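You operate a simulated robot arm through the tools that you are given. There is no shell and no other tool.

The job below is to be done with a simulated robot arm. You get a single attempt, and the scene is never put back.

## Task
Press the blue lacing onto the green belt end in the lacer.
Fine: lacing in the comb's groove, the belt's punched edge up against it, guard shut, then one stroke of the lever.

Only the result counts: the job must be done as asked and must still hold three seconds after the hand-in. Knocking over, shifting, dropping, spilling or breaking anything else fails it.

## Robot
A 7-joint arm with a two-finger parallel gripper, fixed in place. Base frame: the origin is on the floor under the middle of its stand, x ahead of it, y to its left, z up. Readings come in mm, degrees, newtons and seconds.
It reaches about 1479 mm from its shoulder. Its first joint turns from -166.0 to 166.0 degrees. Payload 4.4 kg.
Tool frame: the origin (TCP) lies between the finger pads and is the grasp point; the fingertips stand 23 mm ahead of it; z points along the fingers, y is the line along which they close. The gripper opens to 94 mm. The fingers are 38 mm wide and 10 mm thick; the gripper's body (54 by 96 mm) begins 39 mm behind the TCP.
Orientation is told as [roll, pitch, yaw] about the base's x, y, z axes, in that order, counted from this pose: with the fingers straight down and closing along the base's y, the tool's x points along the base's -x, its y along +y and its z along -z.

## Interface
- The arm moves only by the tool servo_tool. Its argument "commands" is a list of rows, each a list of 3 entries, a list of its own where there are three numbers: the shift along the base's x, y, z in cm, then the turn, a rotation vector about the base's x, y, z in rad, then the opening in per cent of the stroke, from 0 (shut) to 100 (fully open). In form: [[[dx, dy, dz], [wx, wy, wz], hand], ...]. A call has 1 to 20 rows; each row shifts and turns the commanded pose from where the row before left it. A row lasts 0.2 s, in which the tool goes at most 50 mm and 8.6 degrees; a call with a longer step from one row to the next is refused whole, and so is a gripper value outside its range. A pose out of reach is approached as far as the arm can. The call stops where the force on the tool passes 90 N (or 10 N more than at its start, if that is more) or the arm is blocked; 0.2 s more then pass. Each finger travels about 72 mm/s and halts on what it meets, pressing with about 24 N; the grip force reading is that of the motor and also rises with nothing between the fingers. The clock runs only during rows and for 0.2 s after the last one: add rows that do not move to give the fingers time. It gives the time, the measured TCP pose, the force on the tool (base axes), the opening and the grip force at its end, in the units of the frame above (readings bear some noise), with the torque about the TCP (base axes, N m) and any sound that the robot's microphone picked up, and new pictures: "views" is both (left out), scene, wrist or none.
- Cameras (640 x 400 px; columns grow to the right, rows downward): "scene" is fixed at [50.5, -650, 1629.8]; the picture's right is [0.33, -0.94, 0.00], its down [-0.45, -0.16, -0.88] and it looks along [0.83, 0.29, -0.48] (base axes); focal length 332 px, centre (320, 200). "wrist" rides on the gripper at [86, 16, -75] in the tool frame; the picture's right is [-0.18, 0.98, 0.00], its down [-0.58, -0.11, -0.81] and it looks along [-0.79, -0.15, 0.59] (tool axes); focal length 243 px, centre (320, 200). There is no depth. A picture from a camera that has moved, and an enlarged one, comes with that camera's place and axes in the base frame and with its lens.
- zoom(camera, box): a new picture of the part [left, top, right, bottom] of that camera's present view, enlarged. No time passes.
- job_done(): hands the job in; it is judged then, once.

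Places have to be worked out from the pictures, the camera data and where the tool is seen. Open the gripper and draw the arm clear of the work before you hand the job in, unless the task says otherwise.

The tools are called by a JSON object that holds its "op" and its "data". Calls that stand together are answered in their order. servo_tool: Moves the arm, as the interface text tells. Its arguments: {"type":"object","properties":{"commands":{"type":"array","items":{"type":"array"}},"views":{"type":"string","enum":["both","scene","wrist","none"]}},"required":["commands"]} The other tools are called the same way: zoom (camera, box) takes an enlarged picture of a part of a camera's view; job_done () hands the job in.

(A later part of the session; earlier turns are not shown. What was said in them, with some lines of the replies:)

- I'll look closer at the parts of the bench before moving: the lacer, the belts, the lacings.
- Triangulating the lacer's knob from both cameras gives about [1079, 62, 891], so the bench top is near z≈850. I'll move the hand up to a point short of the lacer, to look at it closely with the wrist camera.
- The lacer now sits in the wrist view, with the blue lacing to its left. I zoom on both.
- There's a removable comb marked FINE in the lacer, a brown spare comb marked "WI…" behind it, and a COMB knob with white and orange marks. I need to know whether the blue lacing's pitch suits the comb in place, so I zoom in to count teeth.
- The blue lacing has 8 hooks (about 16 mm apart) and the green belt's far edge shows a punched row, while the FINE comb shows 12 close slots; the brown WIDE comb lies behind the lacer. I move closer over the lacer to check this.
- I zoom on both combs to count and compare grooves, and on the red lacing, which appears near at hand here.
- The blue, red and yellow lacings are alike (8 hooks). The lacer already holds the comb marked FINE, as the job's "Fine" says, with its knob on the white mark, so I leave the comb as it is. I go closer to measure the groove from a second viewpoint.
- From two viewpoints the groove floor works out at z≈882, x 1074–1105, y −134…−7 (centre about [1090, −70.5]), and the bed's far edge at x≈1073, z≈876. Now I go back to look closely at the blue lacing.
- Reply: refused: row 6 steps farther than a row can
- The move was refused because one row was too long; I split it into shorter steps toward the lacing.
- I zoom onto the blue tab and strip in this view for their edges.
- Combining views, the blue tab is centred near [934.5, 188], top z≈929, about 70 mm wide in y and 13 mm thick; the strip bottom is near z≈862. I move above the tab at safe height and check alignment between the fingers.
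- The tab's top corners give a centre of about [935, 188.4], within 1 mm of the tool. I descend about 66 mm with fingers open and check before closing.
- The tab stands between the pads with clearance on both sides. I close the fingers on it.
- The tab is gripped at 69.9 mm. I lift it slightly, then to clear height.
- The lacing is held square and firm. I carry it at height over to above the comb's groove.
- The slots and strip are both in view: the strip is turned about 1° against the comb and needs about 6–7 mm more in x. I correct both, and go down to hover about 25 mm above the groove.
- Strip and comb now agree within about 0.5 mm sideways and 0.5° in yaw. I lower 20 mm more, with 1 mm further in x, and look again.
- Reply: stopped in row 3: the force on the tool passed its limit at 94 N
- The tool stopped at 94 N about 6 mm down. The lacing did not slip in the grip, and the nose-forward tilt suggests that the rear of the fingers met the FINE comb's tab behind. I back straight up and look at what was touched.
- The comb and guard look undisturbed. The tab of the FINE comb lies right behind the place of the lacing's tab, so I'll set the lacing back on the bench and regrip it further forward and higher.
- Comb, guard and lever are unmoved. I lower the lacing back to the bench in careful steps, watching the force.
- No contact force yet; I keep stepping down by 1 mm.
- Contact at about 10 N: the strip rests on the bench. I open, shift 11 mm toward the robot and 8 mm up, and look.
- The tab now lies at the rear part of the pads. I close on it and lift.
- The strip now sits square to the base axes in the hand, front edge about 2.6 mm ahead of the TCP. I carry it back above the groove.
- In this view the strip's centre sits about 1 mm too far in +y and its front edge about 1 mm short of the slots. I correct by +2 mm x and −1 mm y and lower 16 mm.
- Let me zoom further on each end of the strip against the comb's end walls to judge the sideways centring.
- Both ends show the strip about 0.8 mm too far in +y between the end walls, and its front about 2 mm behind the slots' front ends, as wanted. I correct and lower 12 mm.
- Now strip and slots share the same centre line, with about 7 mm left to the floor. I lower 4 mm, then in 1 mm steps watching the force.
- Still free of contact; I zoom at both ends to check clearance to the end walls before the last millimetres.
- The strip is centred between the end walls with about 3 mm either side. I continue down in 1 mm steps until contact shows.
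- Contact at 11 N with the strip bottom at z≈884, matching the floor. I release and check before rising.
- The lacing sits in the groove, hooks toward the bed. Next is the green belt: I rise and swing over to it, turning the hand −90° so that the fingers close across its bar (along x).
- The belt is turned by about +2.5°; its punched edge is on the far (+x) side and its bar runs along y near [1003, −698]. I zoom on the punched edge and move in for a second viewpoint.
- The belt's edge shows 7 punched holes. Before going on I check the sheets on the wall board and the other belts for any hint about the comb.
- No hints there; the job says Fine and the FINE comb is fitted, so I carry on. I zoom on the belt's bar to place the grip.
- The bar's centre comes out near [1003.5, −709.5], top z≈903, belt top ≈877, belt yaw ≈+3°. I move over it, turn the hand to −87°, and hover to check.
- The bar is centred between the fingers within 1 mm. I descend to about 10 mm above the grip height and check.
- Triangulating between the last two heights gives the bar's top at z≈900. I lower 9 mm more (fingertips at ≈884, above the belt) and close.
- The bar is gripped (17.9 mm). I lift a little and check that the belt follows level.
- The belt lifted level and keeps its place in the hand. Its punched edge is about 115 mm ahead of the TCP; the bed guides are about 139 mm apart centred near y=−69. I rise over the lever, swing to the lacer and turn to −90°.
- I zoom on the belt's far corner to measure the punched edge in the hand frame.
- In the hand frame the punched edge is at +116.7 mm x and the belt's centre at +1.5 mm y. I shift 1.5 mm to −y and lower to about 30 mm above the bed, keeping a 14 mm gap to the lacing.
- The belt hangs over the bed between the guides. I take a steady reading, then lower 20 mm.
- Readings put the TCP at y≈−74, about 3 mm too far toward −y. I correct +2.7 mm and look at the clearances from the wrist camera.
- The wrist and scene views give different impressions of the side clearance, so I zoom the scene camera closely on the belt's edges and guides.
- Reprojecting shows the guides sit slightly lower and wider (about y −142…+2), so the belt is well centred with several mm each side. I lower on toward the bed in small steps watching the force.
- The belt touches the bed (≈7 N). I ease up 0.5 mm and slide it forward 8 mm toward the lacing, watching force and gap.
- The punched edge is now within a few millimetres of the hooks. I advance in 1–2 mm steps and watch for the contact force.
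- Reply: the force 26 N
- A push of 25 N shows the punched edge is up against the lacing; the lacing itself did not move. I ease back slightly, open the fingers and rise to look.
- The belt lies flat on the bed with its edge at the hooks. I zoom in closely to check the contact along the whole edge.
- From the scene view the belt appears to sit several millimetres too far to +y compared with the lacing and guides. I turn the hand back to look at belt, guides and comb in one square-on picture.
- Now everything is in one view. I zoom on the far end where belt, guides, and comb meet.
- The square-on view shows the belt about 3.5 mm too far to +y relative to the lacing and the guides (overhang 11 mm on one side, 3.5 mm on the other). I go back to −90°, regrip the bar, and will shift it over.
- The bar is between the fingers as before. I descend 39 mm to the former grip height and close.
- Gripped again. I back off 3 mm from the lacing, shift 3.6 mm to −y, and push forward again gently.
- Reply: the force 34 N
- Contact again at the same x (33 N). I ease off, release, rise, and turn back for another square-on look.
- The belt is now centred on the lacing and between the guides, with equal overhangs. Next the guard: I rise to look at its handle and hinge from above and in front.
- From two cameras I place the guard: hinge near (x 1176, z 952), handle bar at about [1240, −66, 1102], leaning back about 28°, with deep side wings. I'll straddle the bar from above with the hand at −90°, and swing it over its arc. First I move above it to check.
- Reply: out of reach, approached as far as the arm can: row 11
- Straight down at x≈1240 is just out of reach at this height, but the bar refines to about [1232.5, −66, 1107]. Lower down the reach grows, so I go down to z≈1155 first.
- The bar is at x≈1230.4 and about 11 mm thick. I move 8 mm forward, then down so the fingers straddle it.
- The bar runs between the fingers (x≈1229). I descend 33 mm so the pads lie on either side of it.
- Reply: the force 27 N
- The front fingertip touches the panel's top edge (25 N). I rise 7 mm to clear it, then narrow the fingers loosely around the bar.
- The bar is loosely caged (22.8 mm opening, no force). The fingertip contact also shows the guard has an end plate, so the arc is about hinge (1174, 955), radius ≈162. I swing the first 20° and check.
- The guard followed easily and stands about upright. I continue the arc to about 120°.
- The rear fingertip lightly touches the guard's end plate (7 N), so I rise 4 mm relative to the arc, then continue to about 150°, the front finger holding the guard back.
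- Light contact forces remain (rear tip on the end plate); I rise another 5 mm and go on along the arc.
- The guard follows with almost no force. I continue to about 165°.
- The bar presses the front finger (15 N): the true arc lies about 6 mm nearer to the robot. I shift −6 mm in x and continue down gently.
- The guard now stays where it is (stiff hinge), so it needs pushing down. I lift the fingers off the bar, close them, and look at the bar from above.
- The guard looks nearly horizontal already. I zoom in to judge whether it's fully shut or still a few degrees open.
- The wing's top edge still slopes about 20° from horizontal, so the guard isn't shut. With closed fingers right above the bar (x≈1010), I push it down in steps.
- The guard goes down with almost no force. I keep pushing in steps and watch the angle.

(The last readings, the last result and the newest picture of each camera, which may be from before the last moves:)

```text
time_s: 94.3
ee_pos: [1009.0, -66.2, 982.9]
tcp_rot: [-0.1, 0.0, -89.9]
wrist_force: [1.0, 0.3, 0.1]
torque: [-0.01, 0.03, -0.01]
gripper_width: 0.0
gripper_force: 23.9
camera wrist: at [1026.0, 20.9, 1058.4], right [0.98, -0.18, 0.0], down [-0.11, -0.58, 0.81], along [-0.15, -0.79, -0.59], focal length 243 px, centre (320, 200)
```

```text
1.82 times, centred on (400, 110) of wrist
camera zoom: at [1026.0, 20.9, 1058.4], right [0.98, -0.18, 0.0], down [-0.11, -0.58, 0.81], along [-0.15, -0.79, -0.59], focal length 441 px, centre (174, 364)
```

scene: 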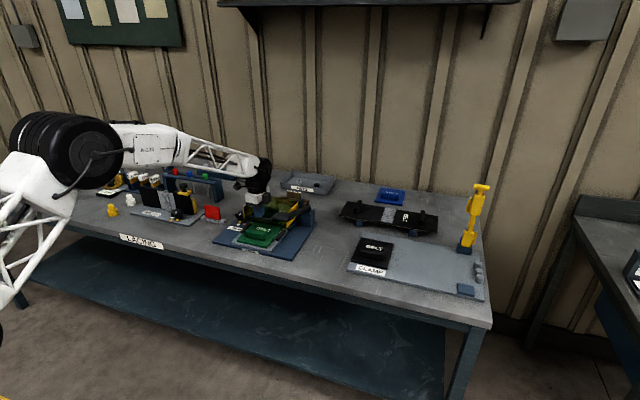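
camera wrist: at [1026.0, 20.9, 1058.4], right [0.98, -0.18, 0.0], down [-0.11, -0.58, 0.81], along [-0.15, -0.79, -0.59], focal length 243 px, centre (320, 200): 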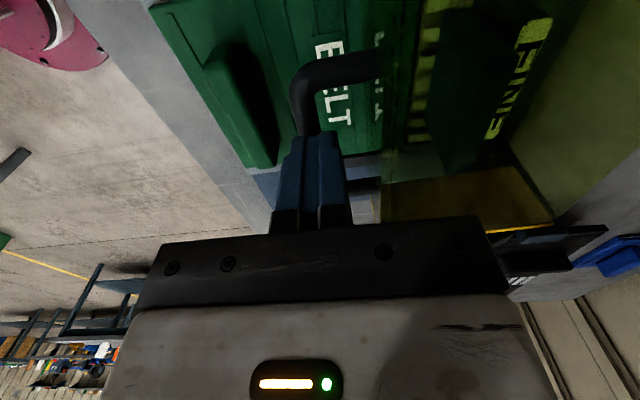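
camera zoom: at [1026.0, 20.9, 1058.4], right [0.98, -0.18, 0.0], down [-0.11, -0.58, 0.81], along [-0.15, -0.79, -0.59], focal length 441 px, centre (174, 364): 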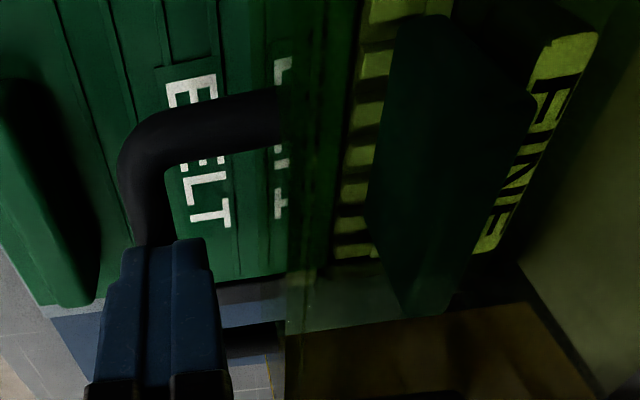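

The guard keeps going down freely. I continue until it meets its stop.

{"op": "servo_tool", "data": {"commands": [[[0, 0, -1.0], [0, 0, 0], 0], [[0, 0, 0], [0, 0, 0], 0]], "views": "none"}}

{"op": "servo_tool", "data": {"commands": [[[0, 0, -0.6], [0, 0, 0], 0], [[0, 0, 0], [0, 0, 0], 0]], "views": "none"}}

{"op": "servo_tool", "data": {"commands": [[[0, 0, -0.5], [0, 0, 0], 0], [[0, 0, 0], [0, 0, 0], 0]]}}

{"op": "zoom", "data": {"camera": "scene", "box": [250, 180, 325, 235]}}

```text
time_s: 94.9
ee_pos: [1010.9, -65.4, 975.6]
tcp_rot: [0.1, 0.2, -90.0]
wrist_force: [-7.8, -0.9, 23.1]
torque: [-0.28, 0.24, -0.11]
gripper_width: 0.0
gripper_force: 23.6
```

```text
time_s: 95.5
ee_pos: [1009.4, -65.0, 974.0]
tcp_rot: [0.2, 0.1, -90.0]
wrist_force: [-31.6, -1.7, 84.1]
torque: [-0.47, 1.0, -0.23]
gripper_width: 0.1
gripper_force: 23.9
```

```text
time_s: 95.8
ee_pos: [1011.3, -64.4, 976.7]
tcp_rot: [0.7, 0.1, -90.0]
wrist_force: [-0.9, 0.5, 20.9]
torque: [-0.06, 0.14, 0.0]
gripper_width: 0.0
gripper_force: 24.3
stopped in row 1: the force on the tool passed its limit at 106 N (the readings are from after the stop); the commanded pose is now the measured one
camera wrist: at [1027.4, 20.9, 1051.3], right [0.98, -0.18, 0.01], down [-0.12, -0.58, 0.8], along [-0.14, -0.79, -0.59], focal length 243 px, centre (320, 200)
```

scene: 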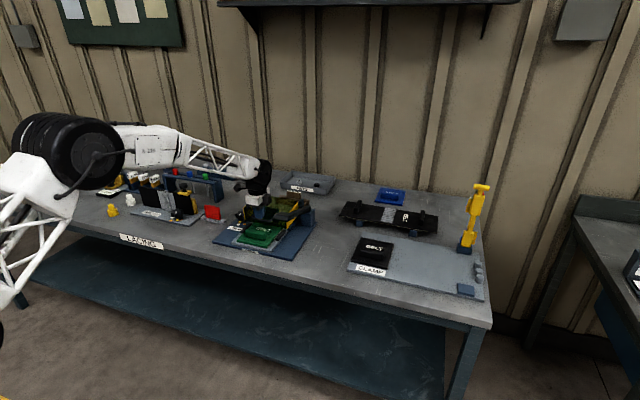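
wrist: 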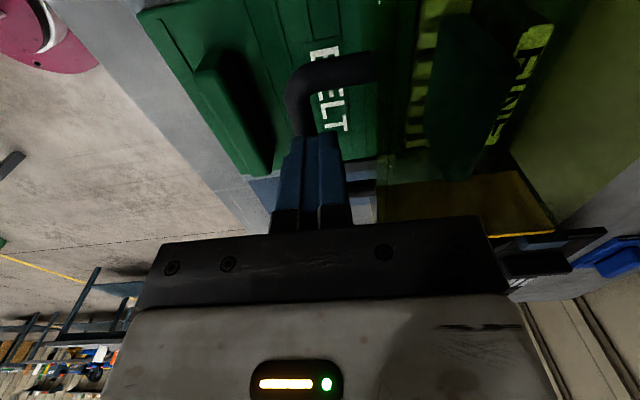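

```text
7.27 times, centred on (288, 208) of scene
camera zoom: at [50.5, -650.0, 1629.8], right [0.33, -0.94, 0.0], down [-0.45, -0.16, -0.88], along [0.83, 0.29, -0.48], focal length 2412 px, centre (556, 146)
```

zoom: 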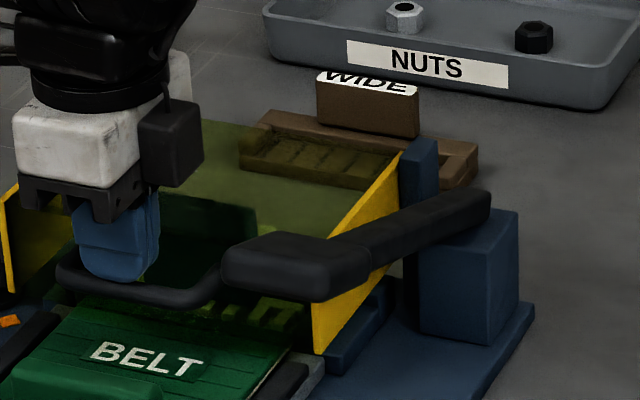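

The guard met its stop (about 100 N at bar top z≈951). I back off and look at how it rests.

{"op": "servo_tool", "data": {"commands": [[[0, 0, 1.5], [-0.012, 0, 0], 0], [[0, 0, 4.0], [0, 0, 0], 0], [[0, 0, 4.0], [0, 0, 0], 0], [[-3.0, 0, 3.5], [0, 0, 0], 0], [[-3.0, 0, 3.5], [0, 0, 0], 0], [[0, 0, 0], [0, 0, 0], 0]]}}

{"op": "zoom", "data": {"camera": "scene", "box": [235, 175, 325, 245]}}

{"op": "zoom", "data": {"camera": "wrist", "box": [280, 0, 560, 230]}}

```text
time_s: 97.2
ee_pos: [952.5, -65.3, 1139.4]
tcp_rot: [0.3, -0.6, -89.9]
wrist_force: [-0.1, -0.2, 0.1]
torque: [0.0, -0.02, 0.0]
gripper_width: 0.0
gripper_force: 24.3
camera wrist: at [967.9, 22.7, 1212.7], right [0.98, -0.18, 0.01], down [-0.11, -0.57, 0.81], along [-0.14, -0.8, -0.58], focal length 243 px, centre (320, 200)
```

scene: 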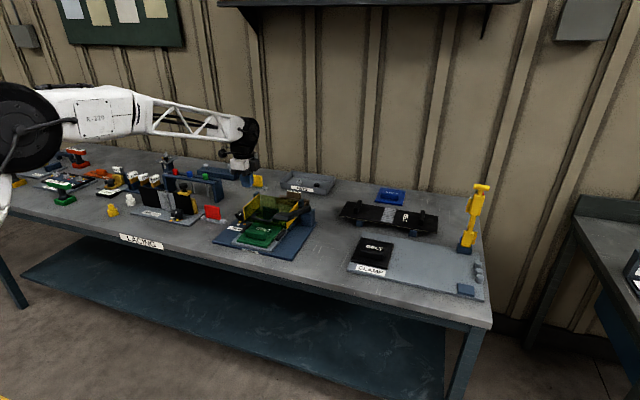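
wrist: 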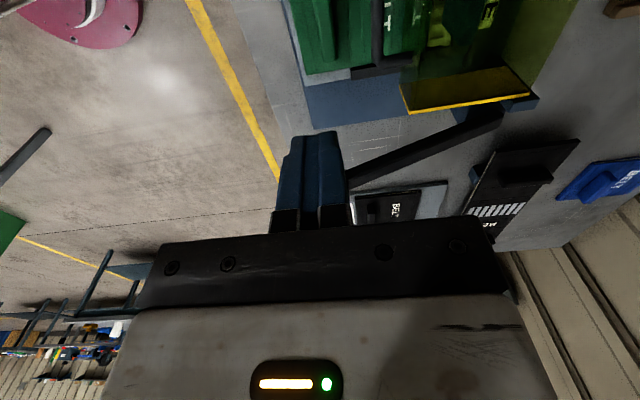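

```text
5.71 times, centred on (280, 210) of scene
camera zoom: at [50.5, -650.0, 1629.8], right [0.33, -0.94, 0.0], down [-0.45, -0.16, -0.88], along [0.83, 0.29, -0.48], focal length 1895 px, centre (549, 143)
```

zoom: 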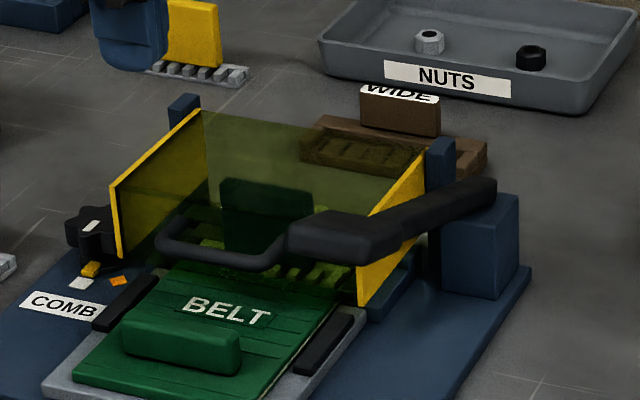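

```text
1.74 times, centred on (420, 115) of wrist
camera zoom: at [967.9, 22.7, 1212.7], right [0.98, -0.18, 0.01], down [-0.11, -0.57, 0.81], along [-0.14, -0.8, -0.58], focal length 422 px, centre (146, 348)
```

zoom: 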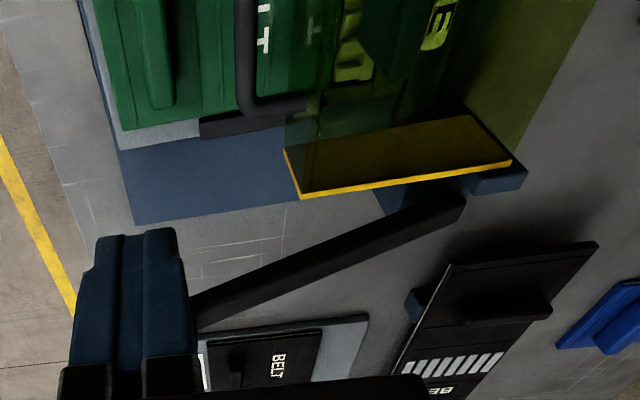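

The wing's top edge now measures level (z≈967 at front and rear, front edge vertical), so the guard is fully shut. Next the lever: its handle knob is near [930, −209, 1031], pivot near (1160, 952). I move above the knob with closed fingers.

{"op": "servo_tool", "data": {"commands": [[[-0.6, -3.6, -0.5], [0.003, 0.005, 0], 0], [[-0.6, -3.6, -0.5], [0, 0, 0], 0], [[-0.5, -3.6, -0.5], [0, 0, 0], 0], [[-0.5, -3.6, -0.5], [0, 0, 0], 0], [[0, 0, 0], [0, 0, 0], 0]]}}

{"op": "zoom", "data": {"camera": "wrist", "box": [220, 20, 480, 230]}}

{"op": "zoom", "data": {"camera": "scene", "box": [235, 165, 325, 245]}}

```text
time_s: 98.4
ee_pos: [930.1, -210.0, 1119.1]
tcp_rot: [0.1, -0.4, -90.0]
wrist_force: [-0.3, 0.1, 0.6]
torque: [0.0, 0.02, 0.01]
gripper_width: 0.0
gripper_force: 23.9
camera wrist: at [945.8, -122.0, 1193.9], right [0.98, -0.18, 0.0], down [-0.11, -0.58, 0.81], along [-0.15, -0.8, -0.59], focal length 243 px, centre (320, 200)
```

scene: 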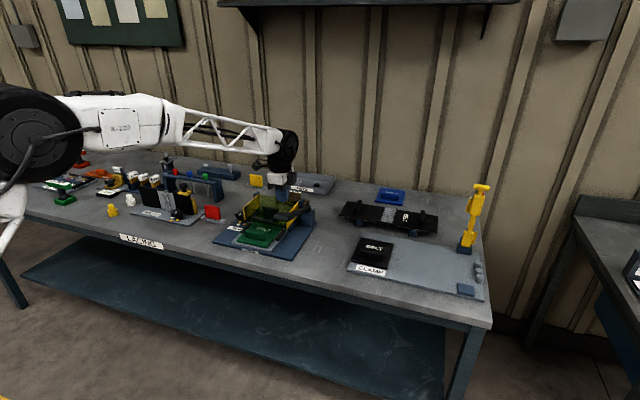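
wrist: 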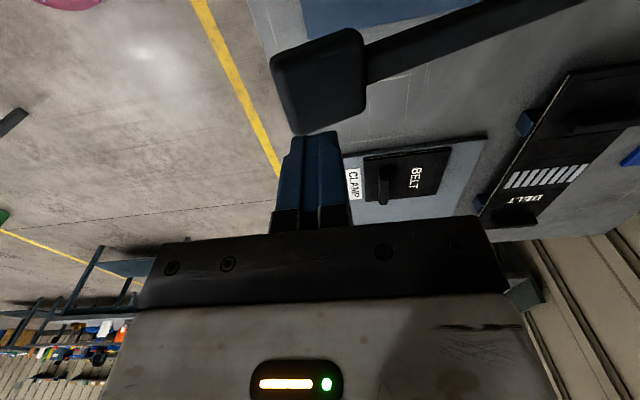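

```text
1.90 times, centred on (350, 125) of wrist
camera zoom: at [945.8, -122.0, 1193.9], right [0.98, -0.18, 0.0], down [-0.11, -0.58, 0.81], along [-0.15, -0.8, -0.59], focal length 462 px, centre (263, 343)
```

zoom: 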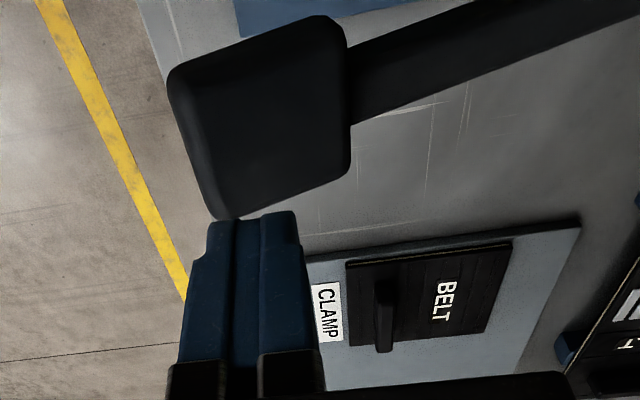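

```text
5.00 times, centred on (280, 205) of scene
camera zoom: at [50.5, -650.0, 1629.8], right [0.33, -0.94, 0.0], down [-0.45, -0.16, -0.88], along [0.83, 0.29, -0.48], focal length 1658 px, centre (520, 175)
```

zoom: 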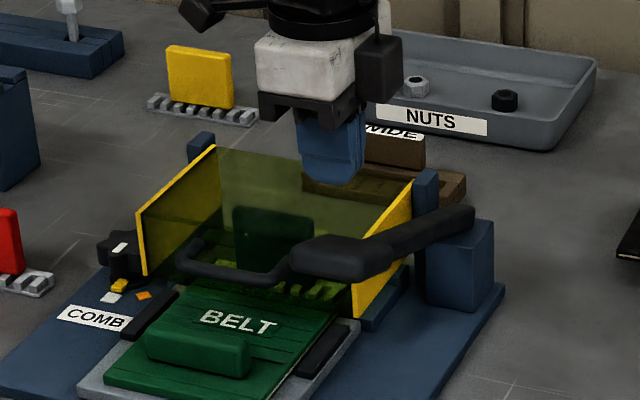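

The knob spans about x 905–959, y −230…−185, so the fingers are right over it. I descend to contact and start the stroke in steps, watching the force.

{"op": "servo_tool", "data": {"commands": [[[0.1, 0.2, -2.0], [0, 0, 0], 0], [[0, 0, -2.0], [0, 0, 0], 0], [[0, 0, -0.8], [0, 0, 0], 0], [[0, 0, 0], [0, 0, 0], 0]], "views": "none"}}

{"op": "servo_tool", "data": {"commands": [[[0, 0, -0.5], [0, 0, 0], 0], [[0, 0, 0], [0, 0, 0], 0]], "views": "none"}}

{"op": "servo_tool", "data": {"commands": [[[0, 0, -0.5], [0, 0, 0], 0], [[0, 0, 0], [0, 0, 0], 0]]}}

{"op": "zoom", "data": {"camera": "scene", "box": [235, 165, 325, 245]}}

```text
time_s: 99.4
ee_pos: [931.9, -205.4, 1069.8]
tcp_rot: [0.1, -0.4, -90.1]
wrist_force: [-1.3, 0.5, 0.4]
torque: [-0.01, 0.0, -0.03]
gripper_width: 0.0
gripper_force: 23.8
```

```text
time_s: 100.0
ee_pos: [931.0, -207.3, 1064.3]
tcp_rot: [0.1, -0.4, -90.0]
wrist_force: [-0.9, -0.1, 0.0]
torque: [0.02, 0.03, 0.01]
gripper_width: 0.0
gripper_force: 23.8
```

```text
time_s: 100.6
ee_pos: [931.4, -206.0, 1059.3]
tcp_rot: [0.1, -0.3, -89.9]
wrist_force: [0.1, -0.8, -0.8]
torque: [-0.02, -0.02, -0.01]
gripper_width: 0.0
gripper_force: 24.0
camera wrist: at [947.1, -119.3, 1133.7], right [0.98, -0.18, 0.0], down [-0.11, -0.58, 0.81], along [-0.15, -0.8, -0.59], focal length 243 px, centre (320, 200)
```

scene: 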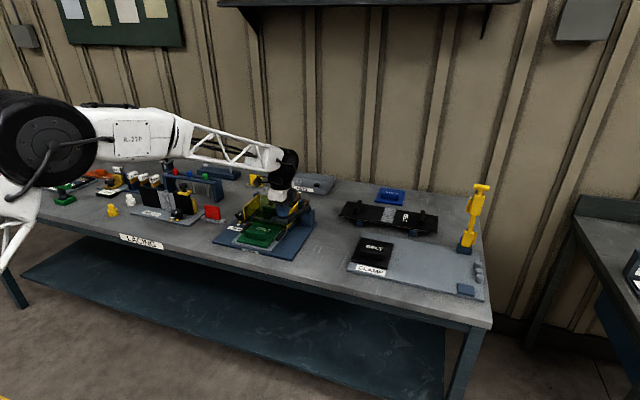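
wrist: 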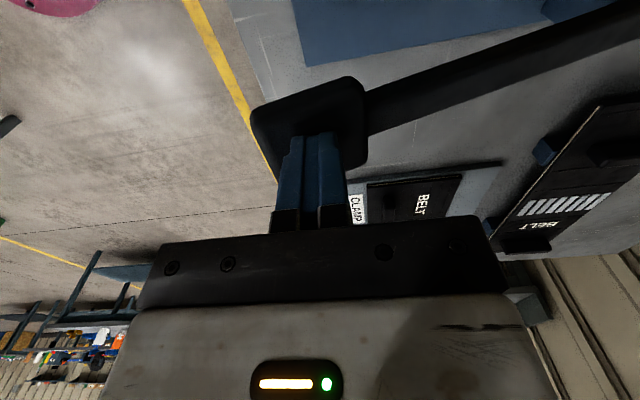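

```text
5.00 times, centred on (280, 205) of scene
camera zoom: at [50.5, -650.0, 1629.8], right [0.33, -0.94, 0.0], down [-0.45, -0.16, -0.88], along [0.83, 0.29, -0.48], focal length 1658 px, centre (520, 175)
```

zoom: 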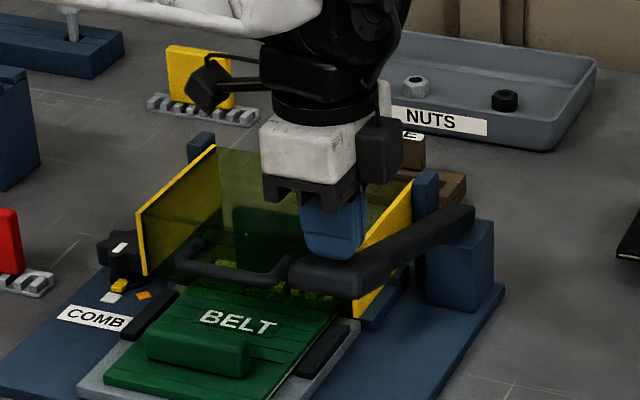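

The lever moves down under the fingers with little force. I continue the stroke down.

{"op": "servo_tool", "data": {"commands": [[[0, 0, -1.0], [0, 0, 0], 0], [[0, 0, -1.0], [0, 0, 0], 0], [[0, 0, -1.0], [0, 0, 0], 0], [[0, 0, 0], [0, 0, 0], 0]], "views": "scene"}}

{"op": "zoom", "data": {"camera": "scene", "box": [235, 165, 325, 245]}}

```text
time_s: 101.6
ee_pos: [932.3, -206.4, 1030.2]
tcp_rot: [0.1, -0.3, -90.0]
wrist_force: [1.4, -0.2, 2.7]
torque: [0.05, 0.01, -0.05]
gripper_width: 0.0
gripper_force: 24.4
```

scene: 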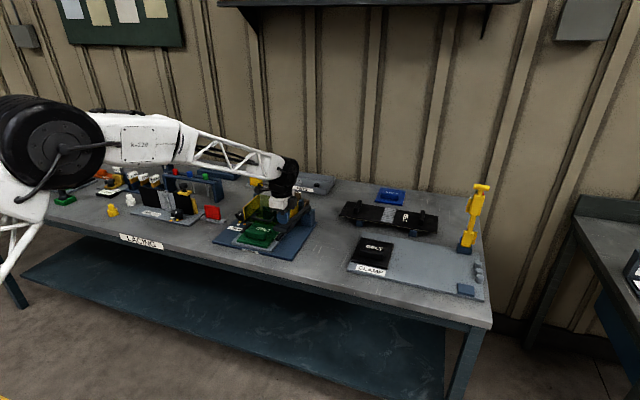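

```text
5.00 times, centred on (280, 205) of scene
camera zoom: at [50.5, -650.0, 1629.8], right [0.33, -0.94, 0.0], down [-0.45, -0.16, -0.88], along [0.83, 0.29, -0.48], focal length 1658 px, centre (520, 175)
```

zoom: 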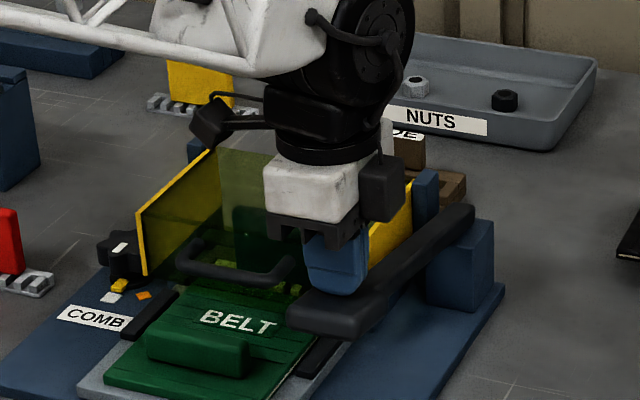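

The lever keeps moving with a few newtons. I carry on the stroke.

{"op": "servo_tool", "data": {"commands": [[[0, 0, -1.0], [0, 0, 0], 0], [[0, 0, -1.0], [0, 0, 0], 0], [[0, 0, -1.0], [0, 0, 0], 0], [[0, 0, 0], [0, 0, 0], 0]], "views": "scene"}}

{"op": "zoom", "data": {"camera": "scene", "box": [235, 165, 325, 245]}}

```text
time_s: 102.6
ee_pos: [931.1, -206.4, 1000.0]
tcp_rot: [0.1, -0.4, -90.0]
wrist_force: [-1.0, 3.3, 4.6]
torque: [0.15, 0.04, -0.01]
gripper_width: 0.0
gripper_force: 23.9
```

scene: 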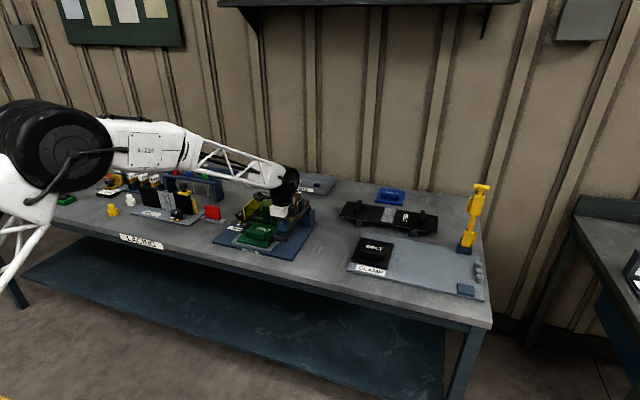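

```text
5.00 times, centred on (280, 205) of scene
camera zoom: at [50.5, -650.0, 1629.8], right [0.33, -0.94, 0.0], down [-0.45, -0.16, -0.88], along [0.83, 0.29, -0.48], focal length 1658 px, centre (520, 175)
```

zoom: 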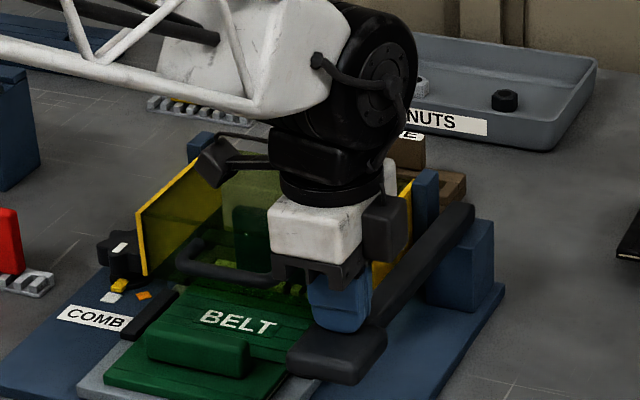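

The lever is now about level. I continue down toward its end stop.

{"op": "servo_tool", "data": {"commands": [[[0, 0, -1.0], [0, 0, 0], 0], [[0, 0, -1.0], [0, 0, 0], 0], [[0, 0, 0], [0, 0, 0], 0]], "views": "none"}}

{"op": "servo_tool", "data": {"commands": [[[0, 0, -1.0], [0, 0, 0], 0], [[0, 0, 0], [0, 0, 0], 0]], "views": "scene"}}

{"op": "zoom", "data": {"camera": "scene", "box": [235, 175, 325, 255]}}

```text
time_s: 103.4
ee_pos: [931.0, -207.9, 980.5]
tcp_rot: [0.1, -0.4, -90.0]
wrist_force: [-5.3, 0.4, 5.7]
torque: [0.08, 0.05, 0.1]
gripper_width: 0.0
gripper_force: 23.7
```

```text
time_s: 104.0
ee_pos: [931.7, -207.3, 972.0]
tcp_rot: [0.2, -0.5, -90.1]
wrist_force: [-8.7, -4.1, 30.2]
torque: [0.24, -0.08, 0.01]
gripper_width: 0.0
gripper_force: 24.6
```

scene: 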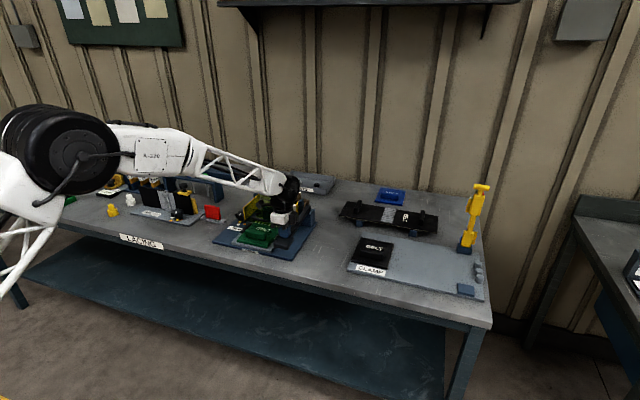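

```text
5.00 times, centred on (280, 215) of scene
camera zoom: at [50.5, -650.0, 1629.8], right [0.33, -0.94, 0.0], down [-0.45, -0.16, -0.88], along [0.83, 0.29, -0.48], focal length 1658 px, centre (520, 125)
```

zoom: 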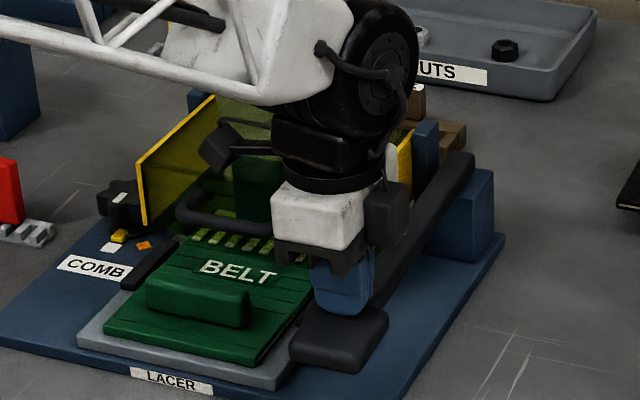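

Force rises to 30 N – either the pressing load or the stop. I push on in small steps.

{"op": "servo_tool", "data": {"commands": [[[0, 0, -0.4], [0, 0, 0], 0], [[0, 0, 0], [0, 0, 0], 0]], "views": "none"}}

{"op": "servo_tool", "data": {"commands": [[[0, 0, -0.4], [0, 0, 0], 0], [[0, 0, 0], [0, 0, 0], 0]], "views": "none"}}

```text
time_s: 104.6
ee_pos: [931.1, -207.8, 970.7]
tcp_rot: [0.4, -0.6, -90.0]
wrist_force: [-24.3, 4.5, 83.1]
torque: [1.15, -0.05, 0.36]
gripper_width: 0.1
gripper_force: 23.9
```

```text
time_s: 104.9
ee_pos: [932.9, -207.7, 972.2]
tcp_rot: [0.6, -0.5, -90.0]
wrist_force: [-2.3, 1.4, 12.4]
torque: [0.2, -0.1, 0.07]
gripper_width: 0.3
gripper_force: 23.4
stopped in row 1: the force on the tool passed its limit at 103 N (the readings are from after the stop); the commanded pose is now the measured one
```

The lever reached a hard stop (about 100 N). I back off straight up and look at the lever, guard and lacing.

{"op": "servo_tool", "data": {"commands": [[[0, 0, 0.5], [0, 0, 0], 0], [[0, 0, 2.0], [0, 0, 0], 0], [[0, 0, 4.0], [0, 0, 0], 0], [[0, 0, 4.0], [0, 0, 0], 0], [[0, 0, 3.0], [0, 0, 0], 0], [[0, 0, 0], [0, 0, 0], 0]]}}

{"op": "zoom", "data": {"camera": "scene", "box": [225, 165, 325, 255]}}

{"op": "zoom", "data": {"camera": "wrist", "box": [220, 0, 480, 200]}}

```text
time_s: 106.3
ee_pos: [933.5, -207.7, 1104.7]
tcp_rot: [0.4, -0.5, -90.1]
wrist_force: [-0.2, -0.4, 0.7]
torque: [0.02, 0.01, 0.04]
gripper_width: 0.3
gripper_force: 24.6
camera wrist: at [949.9, -120.2, 1178.7], right [0.98, -0.18, 0.01], down [-0.11, -0.57, 0.81], along [-0.14, -0.8, -0.59], focal length 243 px, centre (320, 200)
```

scene: 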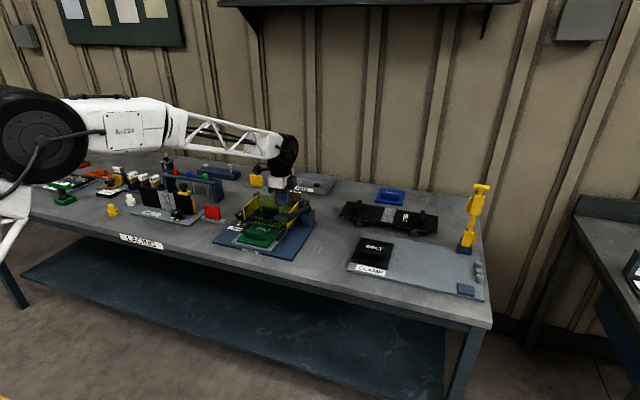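
wrist: 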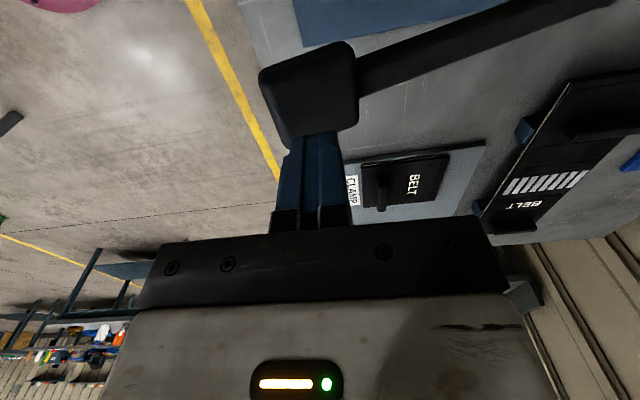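

```text
4.44 times, centred on (275, 210) of scene
camera zoom: at [50.5, -650.0, 1629.8], right [0.33, -0.94, 0.0], down [-0.45, -0.16, -0.88], along [0.83, 0.29, -0.48], focal length 1474 px, centre (520, 156)
```

zoom: 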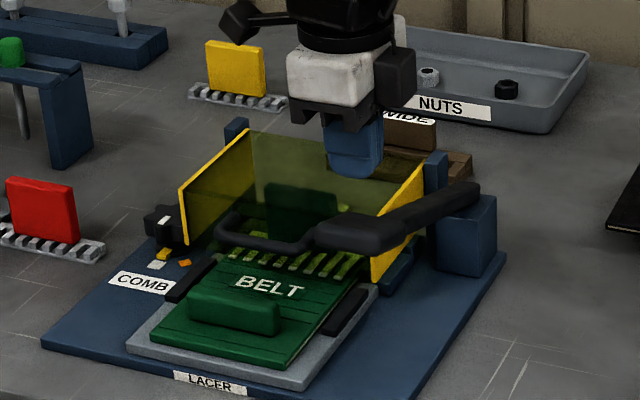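

```text
2.00 times, centred on (350, 100) of wrist
camera zoom: at [949.9, -120.2, 1178.7], right [0.98, -0.18, 0.01], down [-0.11, -0.57, 0.81], along [-0.14, -0.8, -0.59], focal length 485 px, centre (260, 400)
```

zoom: 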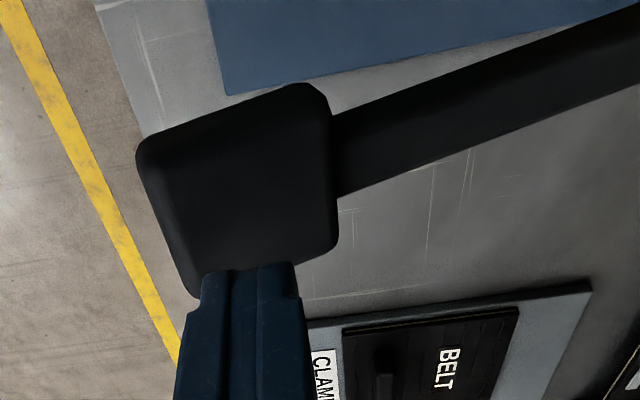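

The lever sprang back up by itself. I zoom through the guard to see whether the lacing has been pressed.

{"op": "zoom", "data": {"camera": "scene", "box": [250, 195, 310, 235]}}

{"op": "zoom", "data": {"camera": "scene", "box": [240, 180, 325, 230]}}

```text
10.00 times, centred on (280, 215) of scene
camera zoom: at [50.5, -650.0, 1629.8], right [0.33, -0.94, 0.0], down [-0.45, -0.16, -0.88], along [0.83, 0.29, -0.48], focal length 3317 px, centre (720, 50)
```

zoom: 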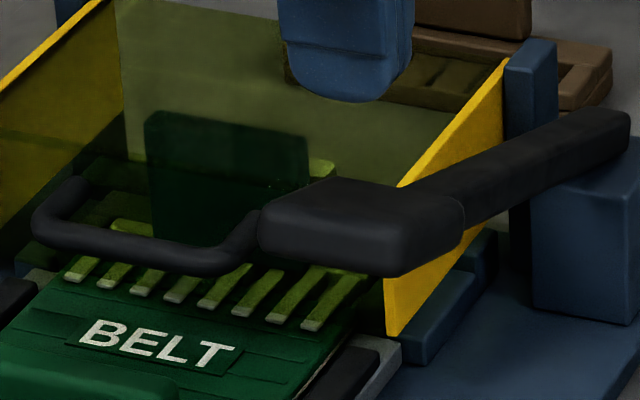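

```text
7.53 times, centred on (282, 205) of scene
camera zoom: at [50.5, -650.0, 1629.8], right [0.33, -0.94, 0.0], down [-0.45, -0.16, -0.88], along [0.83, 0.29, -0.48], focal length 2497 px, centre (602, 162)
```

zoom: 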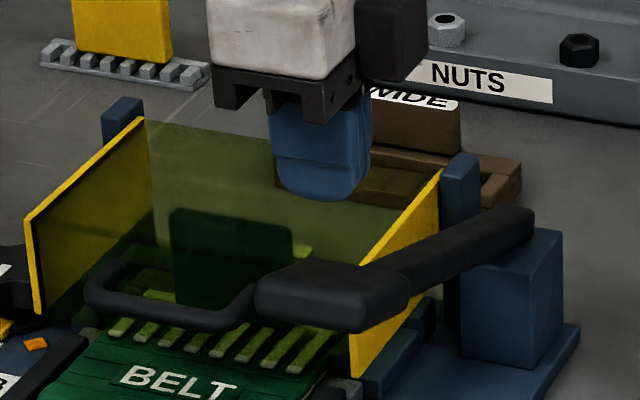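

The hooks now reach over the belt's edge: the lacing has been pressed on, with the guard shut and the lever back at rest. I open the gripper and draw the arm back and up, clear of the work.

{"op": "servo_tool", "data": {"commands": [[[0, 0, 4.0], [0, 0, 0], 0], [[-1.5, 0, 4.0], [0, 0, 0], 30], [[-2.5, 0, 3.5], [0, 0, 0], 60], [[-2.5, 0, 3.5], [0, 0, 0], 100], [[-2.5, 0, 3.5], [0, 0, 0], 100], [[-2.5, 0, 3.0], [0, 0, 0], 100], [[-2.0, 0, 1.0], [0, 0, 0], 100], [[0, 0, 0], [0, 0, 0], 100]]}}

{"op": "zoom", "data": {"camera": "scene", "box": [225, 170, 325, 255]}}

{"op": "zoom", "data": {"camera": "scene", "box": [250, 200, 300, 235]}}

```text
time_s: 108.1
ee_pos: [794.5, -205.1, 1329.6]
tcp_rot: [0.4, -0.4, -90.0]
wrist_force: [1.6, -0.2, -0.8]
torque: [0.03, 0.04, 0.02]
gripper_width: 93.8
gripper_force: 0.1
camera wrist: at [811.0, -118.7, 1403.5], right [0.98, -0.18, 0.01], down [-0.11, -0.57, 0.81], along [-0.14, -0.8, -0.59], focal length 243 px, centre (320, 200)
```

scene: 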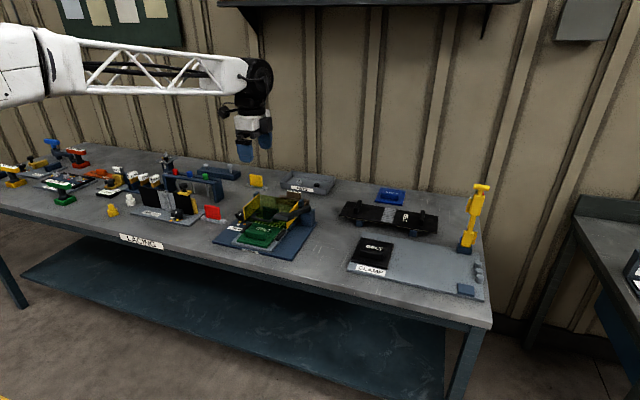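
wrist: 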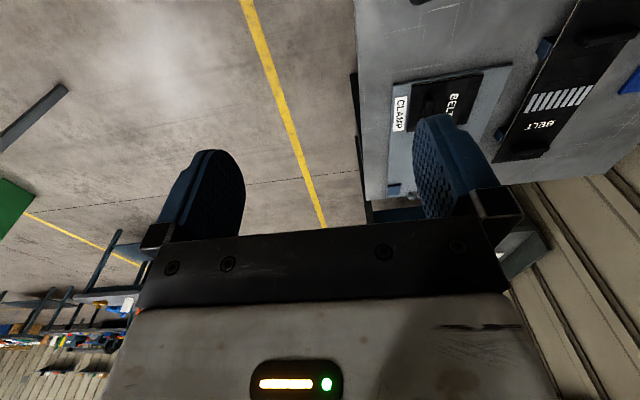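

```text
4.71 times, centred on (275, 212) of scene
camera zoom: at [50.5, -650.0, 1629.8], right [0.33, -0.94, 0.0], down [-0.45, -0.16, -0.88], along [0.83, 0.29, -0.48], focal length 1561 px, centre (532, 141)
```

zoom: 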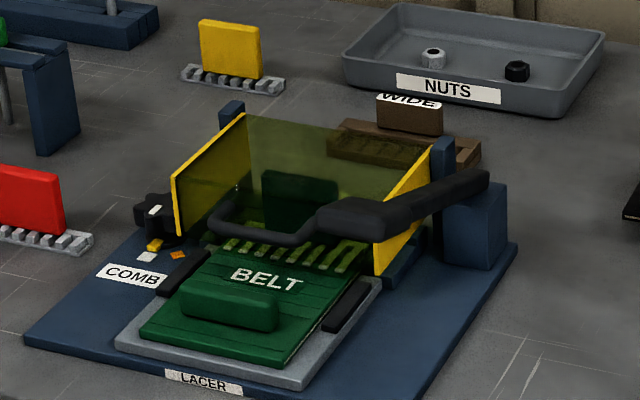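

```text
11.43 times, centred on (275, 218) of scene
camera zoom: at [50.5, -650.0, 1629.8], right [0.33, -0.94, 0.0], down [-0.45, -0.16, -0.88], along [0.83, 0.29, -0.48], focal length 3791 px, centre (834, 0)
```

zoom: 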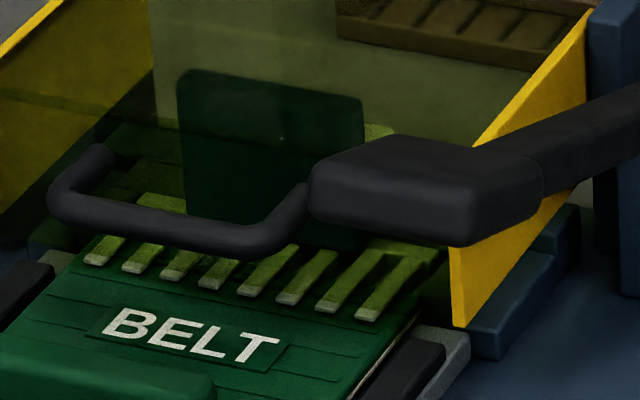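

All eight hooks lie over the green belt's punched edge. The guard is shut and the lever is back up. The other parts are where they were, and the arm is clear with the gripper open, so I hand the job in.

{"op": "job_done", "data": {}}

```text
The job is handed in.
```

The blue lacing is pressed onto the green belt end, and I've handed the job in. The hand-in did not return a verdict.

- **Lacing:** it sits in the groove of the FINE comb, and all eight hooks now reach over the belt's punched edge.
- **Belt:** it first went down about 3.5 mm off centre. I regripped it and centred it on the lacing before pushing the edge up against the hooks.
- **Guard:** it is shut against its stop and measures level.
- **Lever:** one stroke down to the hard stop at about 100 N, after which it sprang back up by itself.

**Comb choice:** I read "Fine" in the job as the FINE comb, which was already in the lacer, and left it there. The lacing's hook spacing matches neither the FINE nor the WIDE comb, so the parts themselves could not confirm that.

**Contact on the way:** on my first try at lowering the lacing, the hand met something at 94 N, most likely the FINE comb's tab. The comb, guard and lever looked undisturbed afterwards. I regripped the lacing to clear the tab and set it down gently the second time.

Nothing else in view on the bench looks shifted or knocked over. The gripper is open and the arm is clear of the work.
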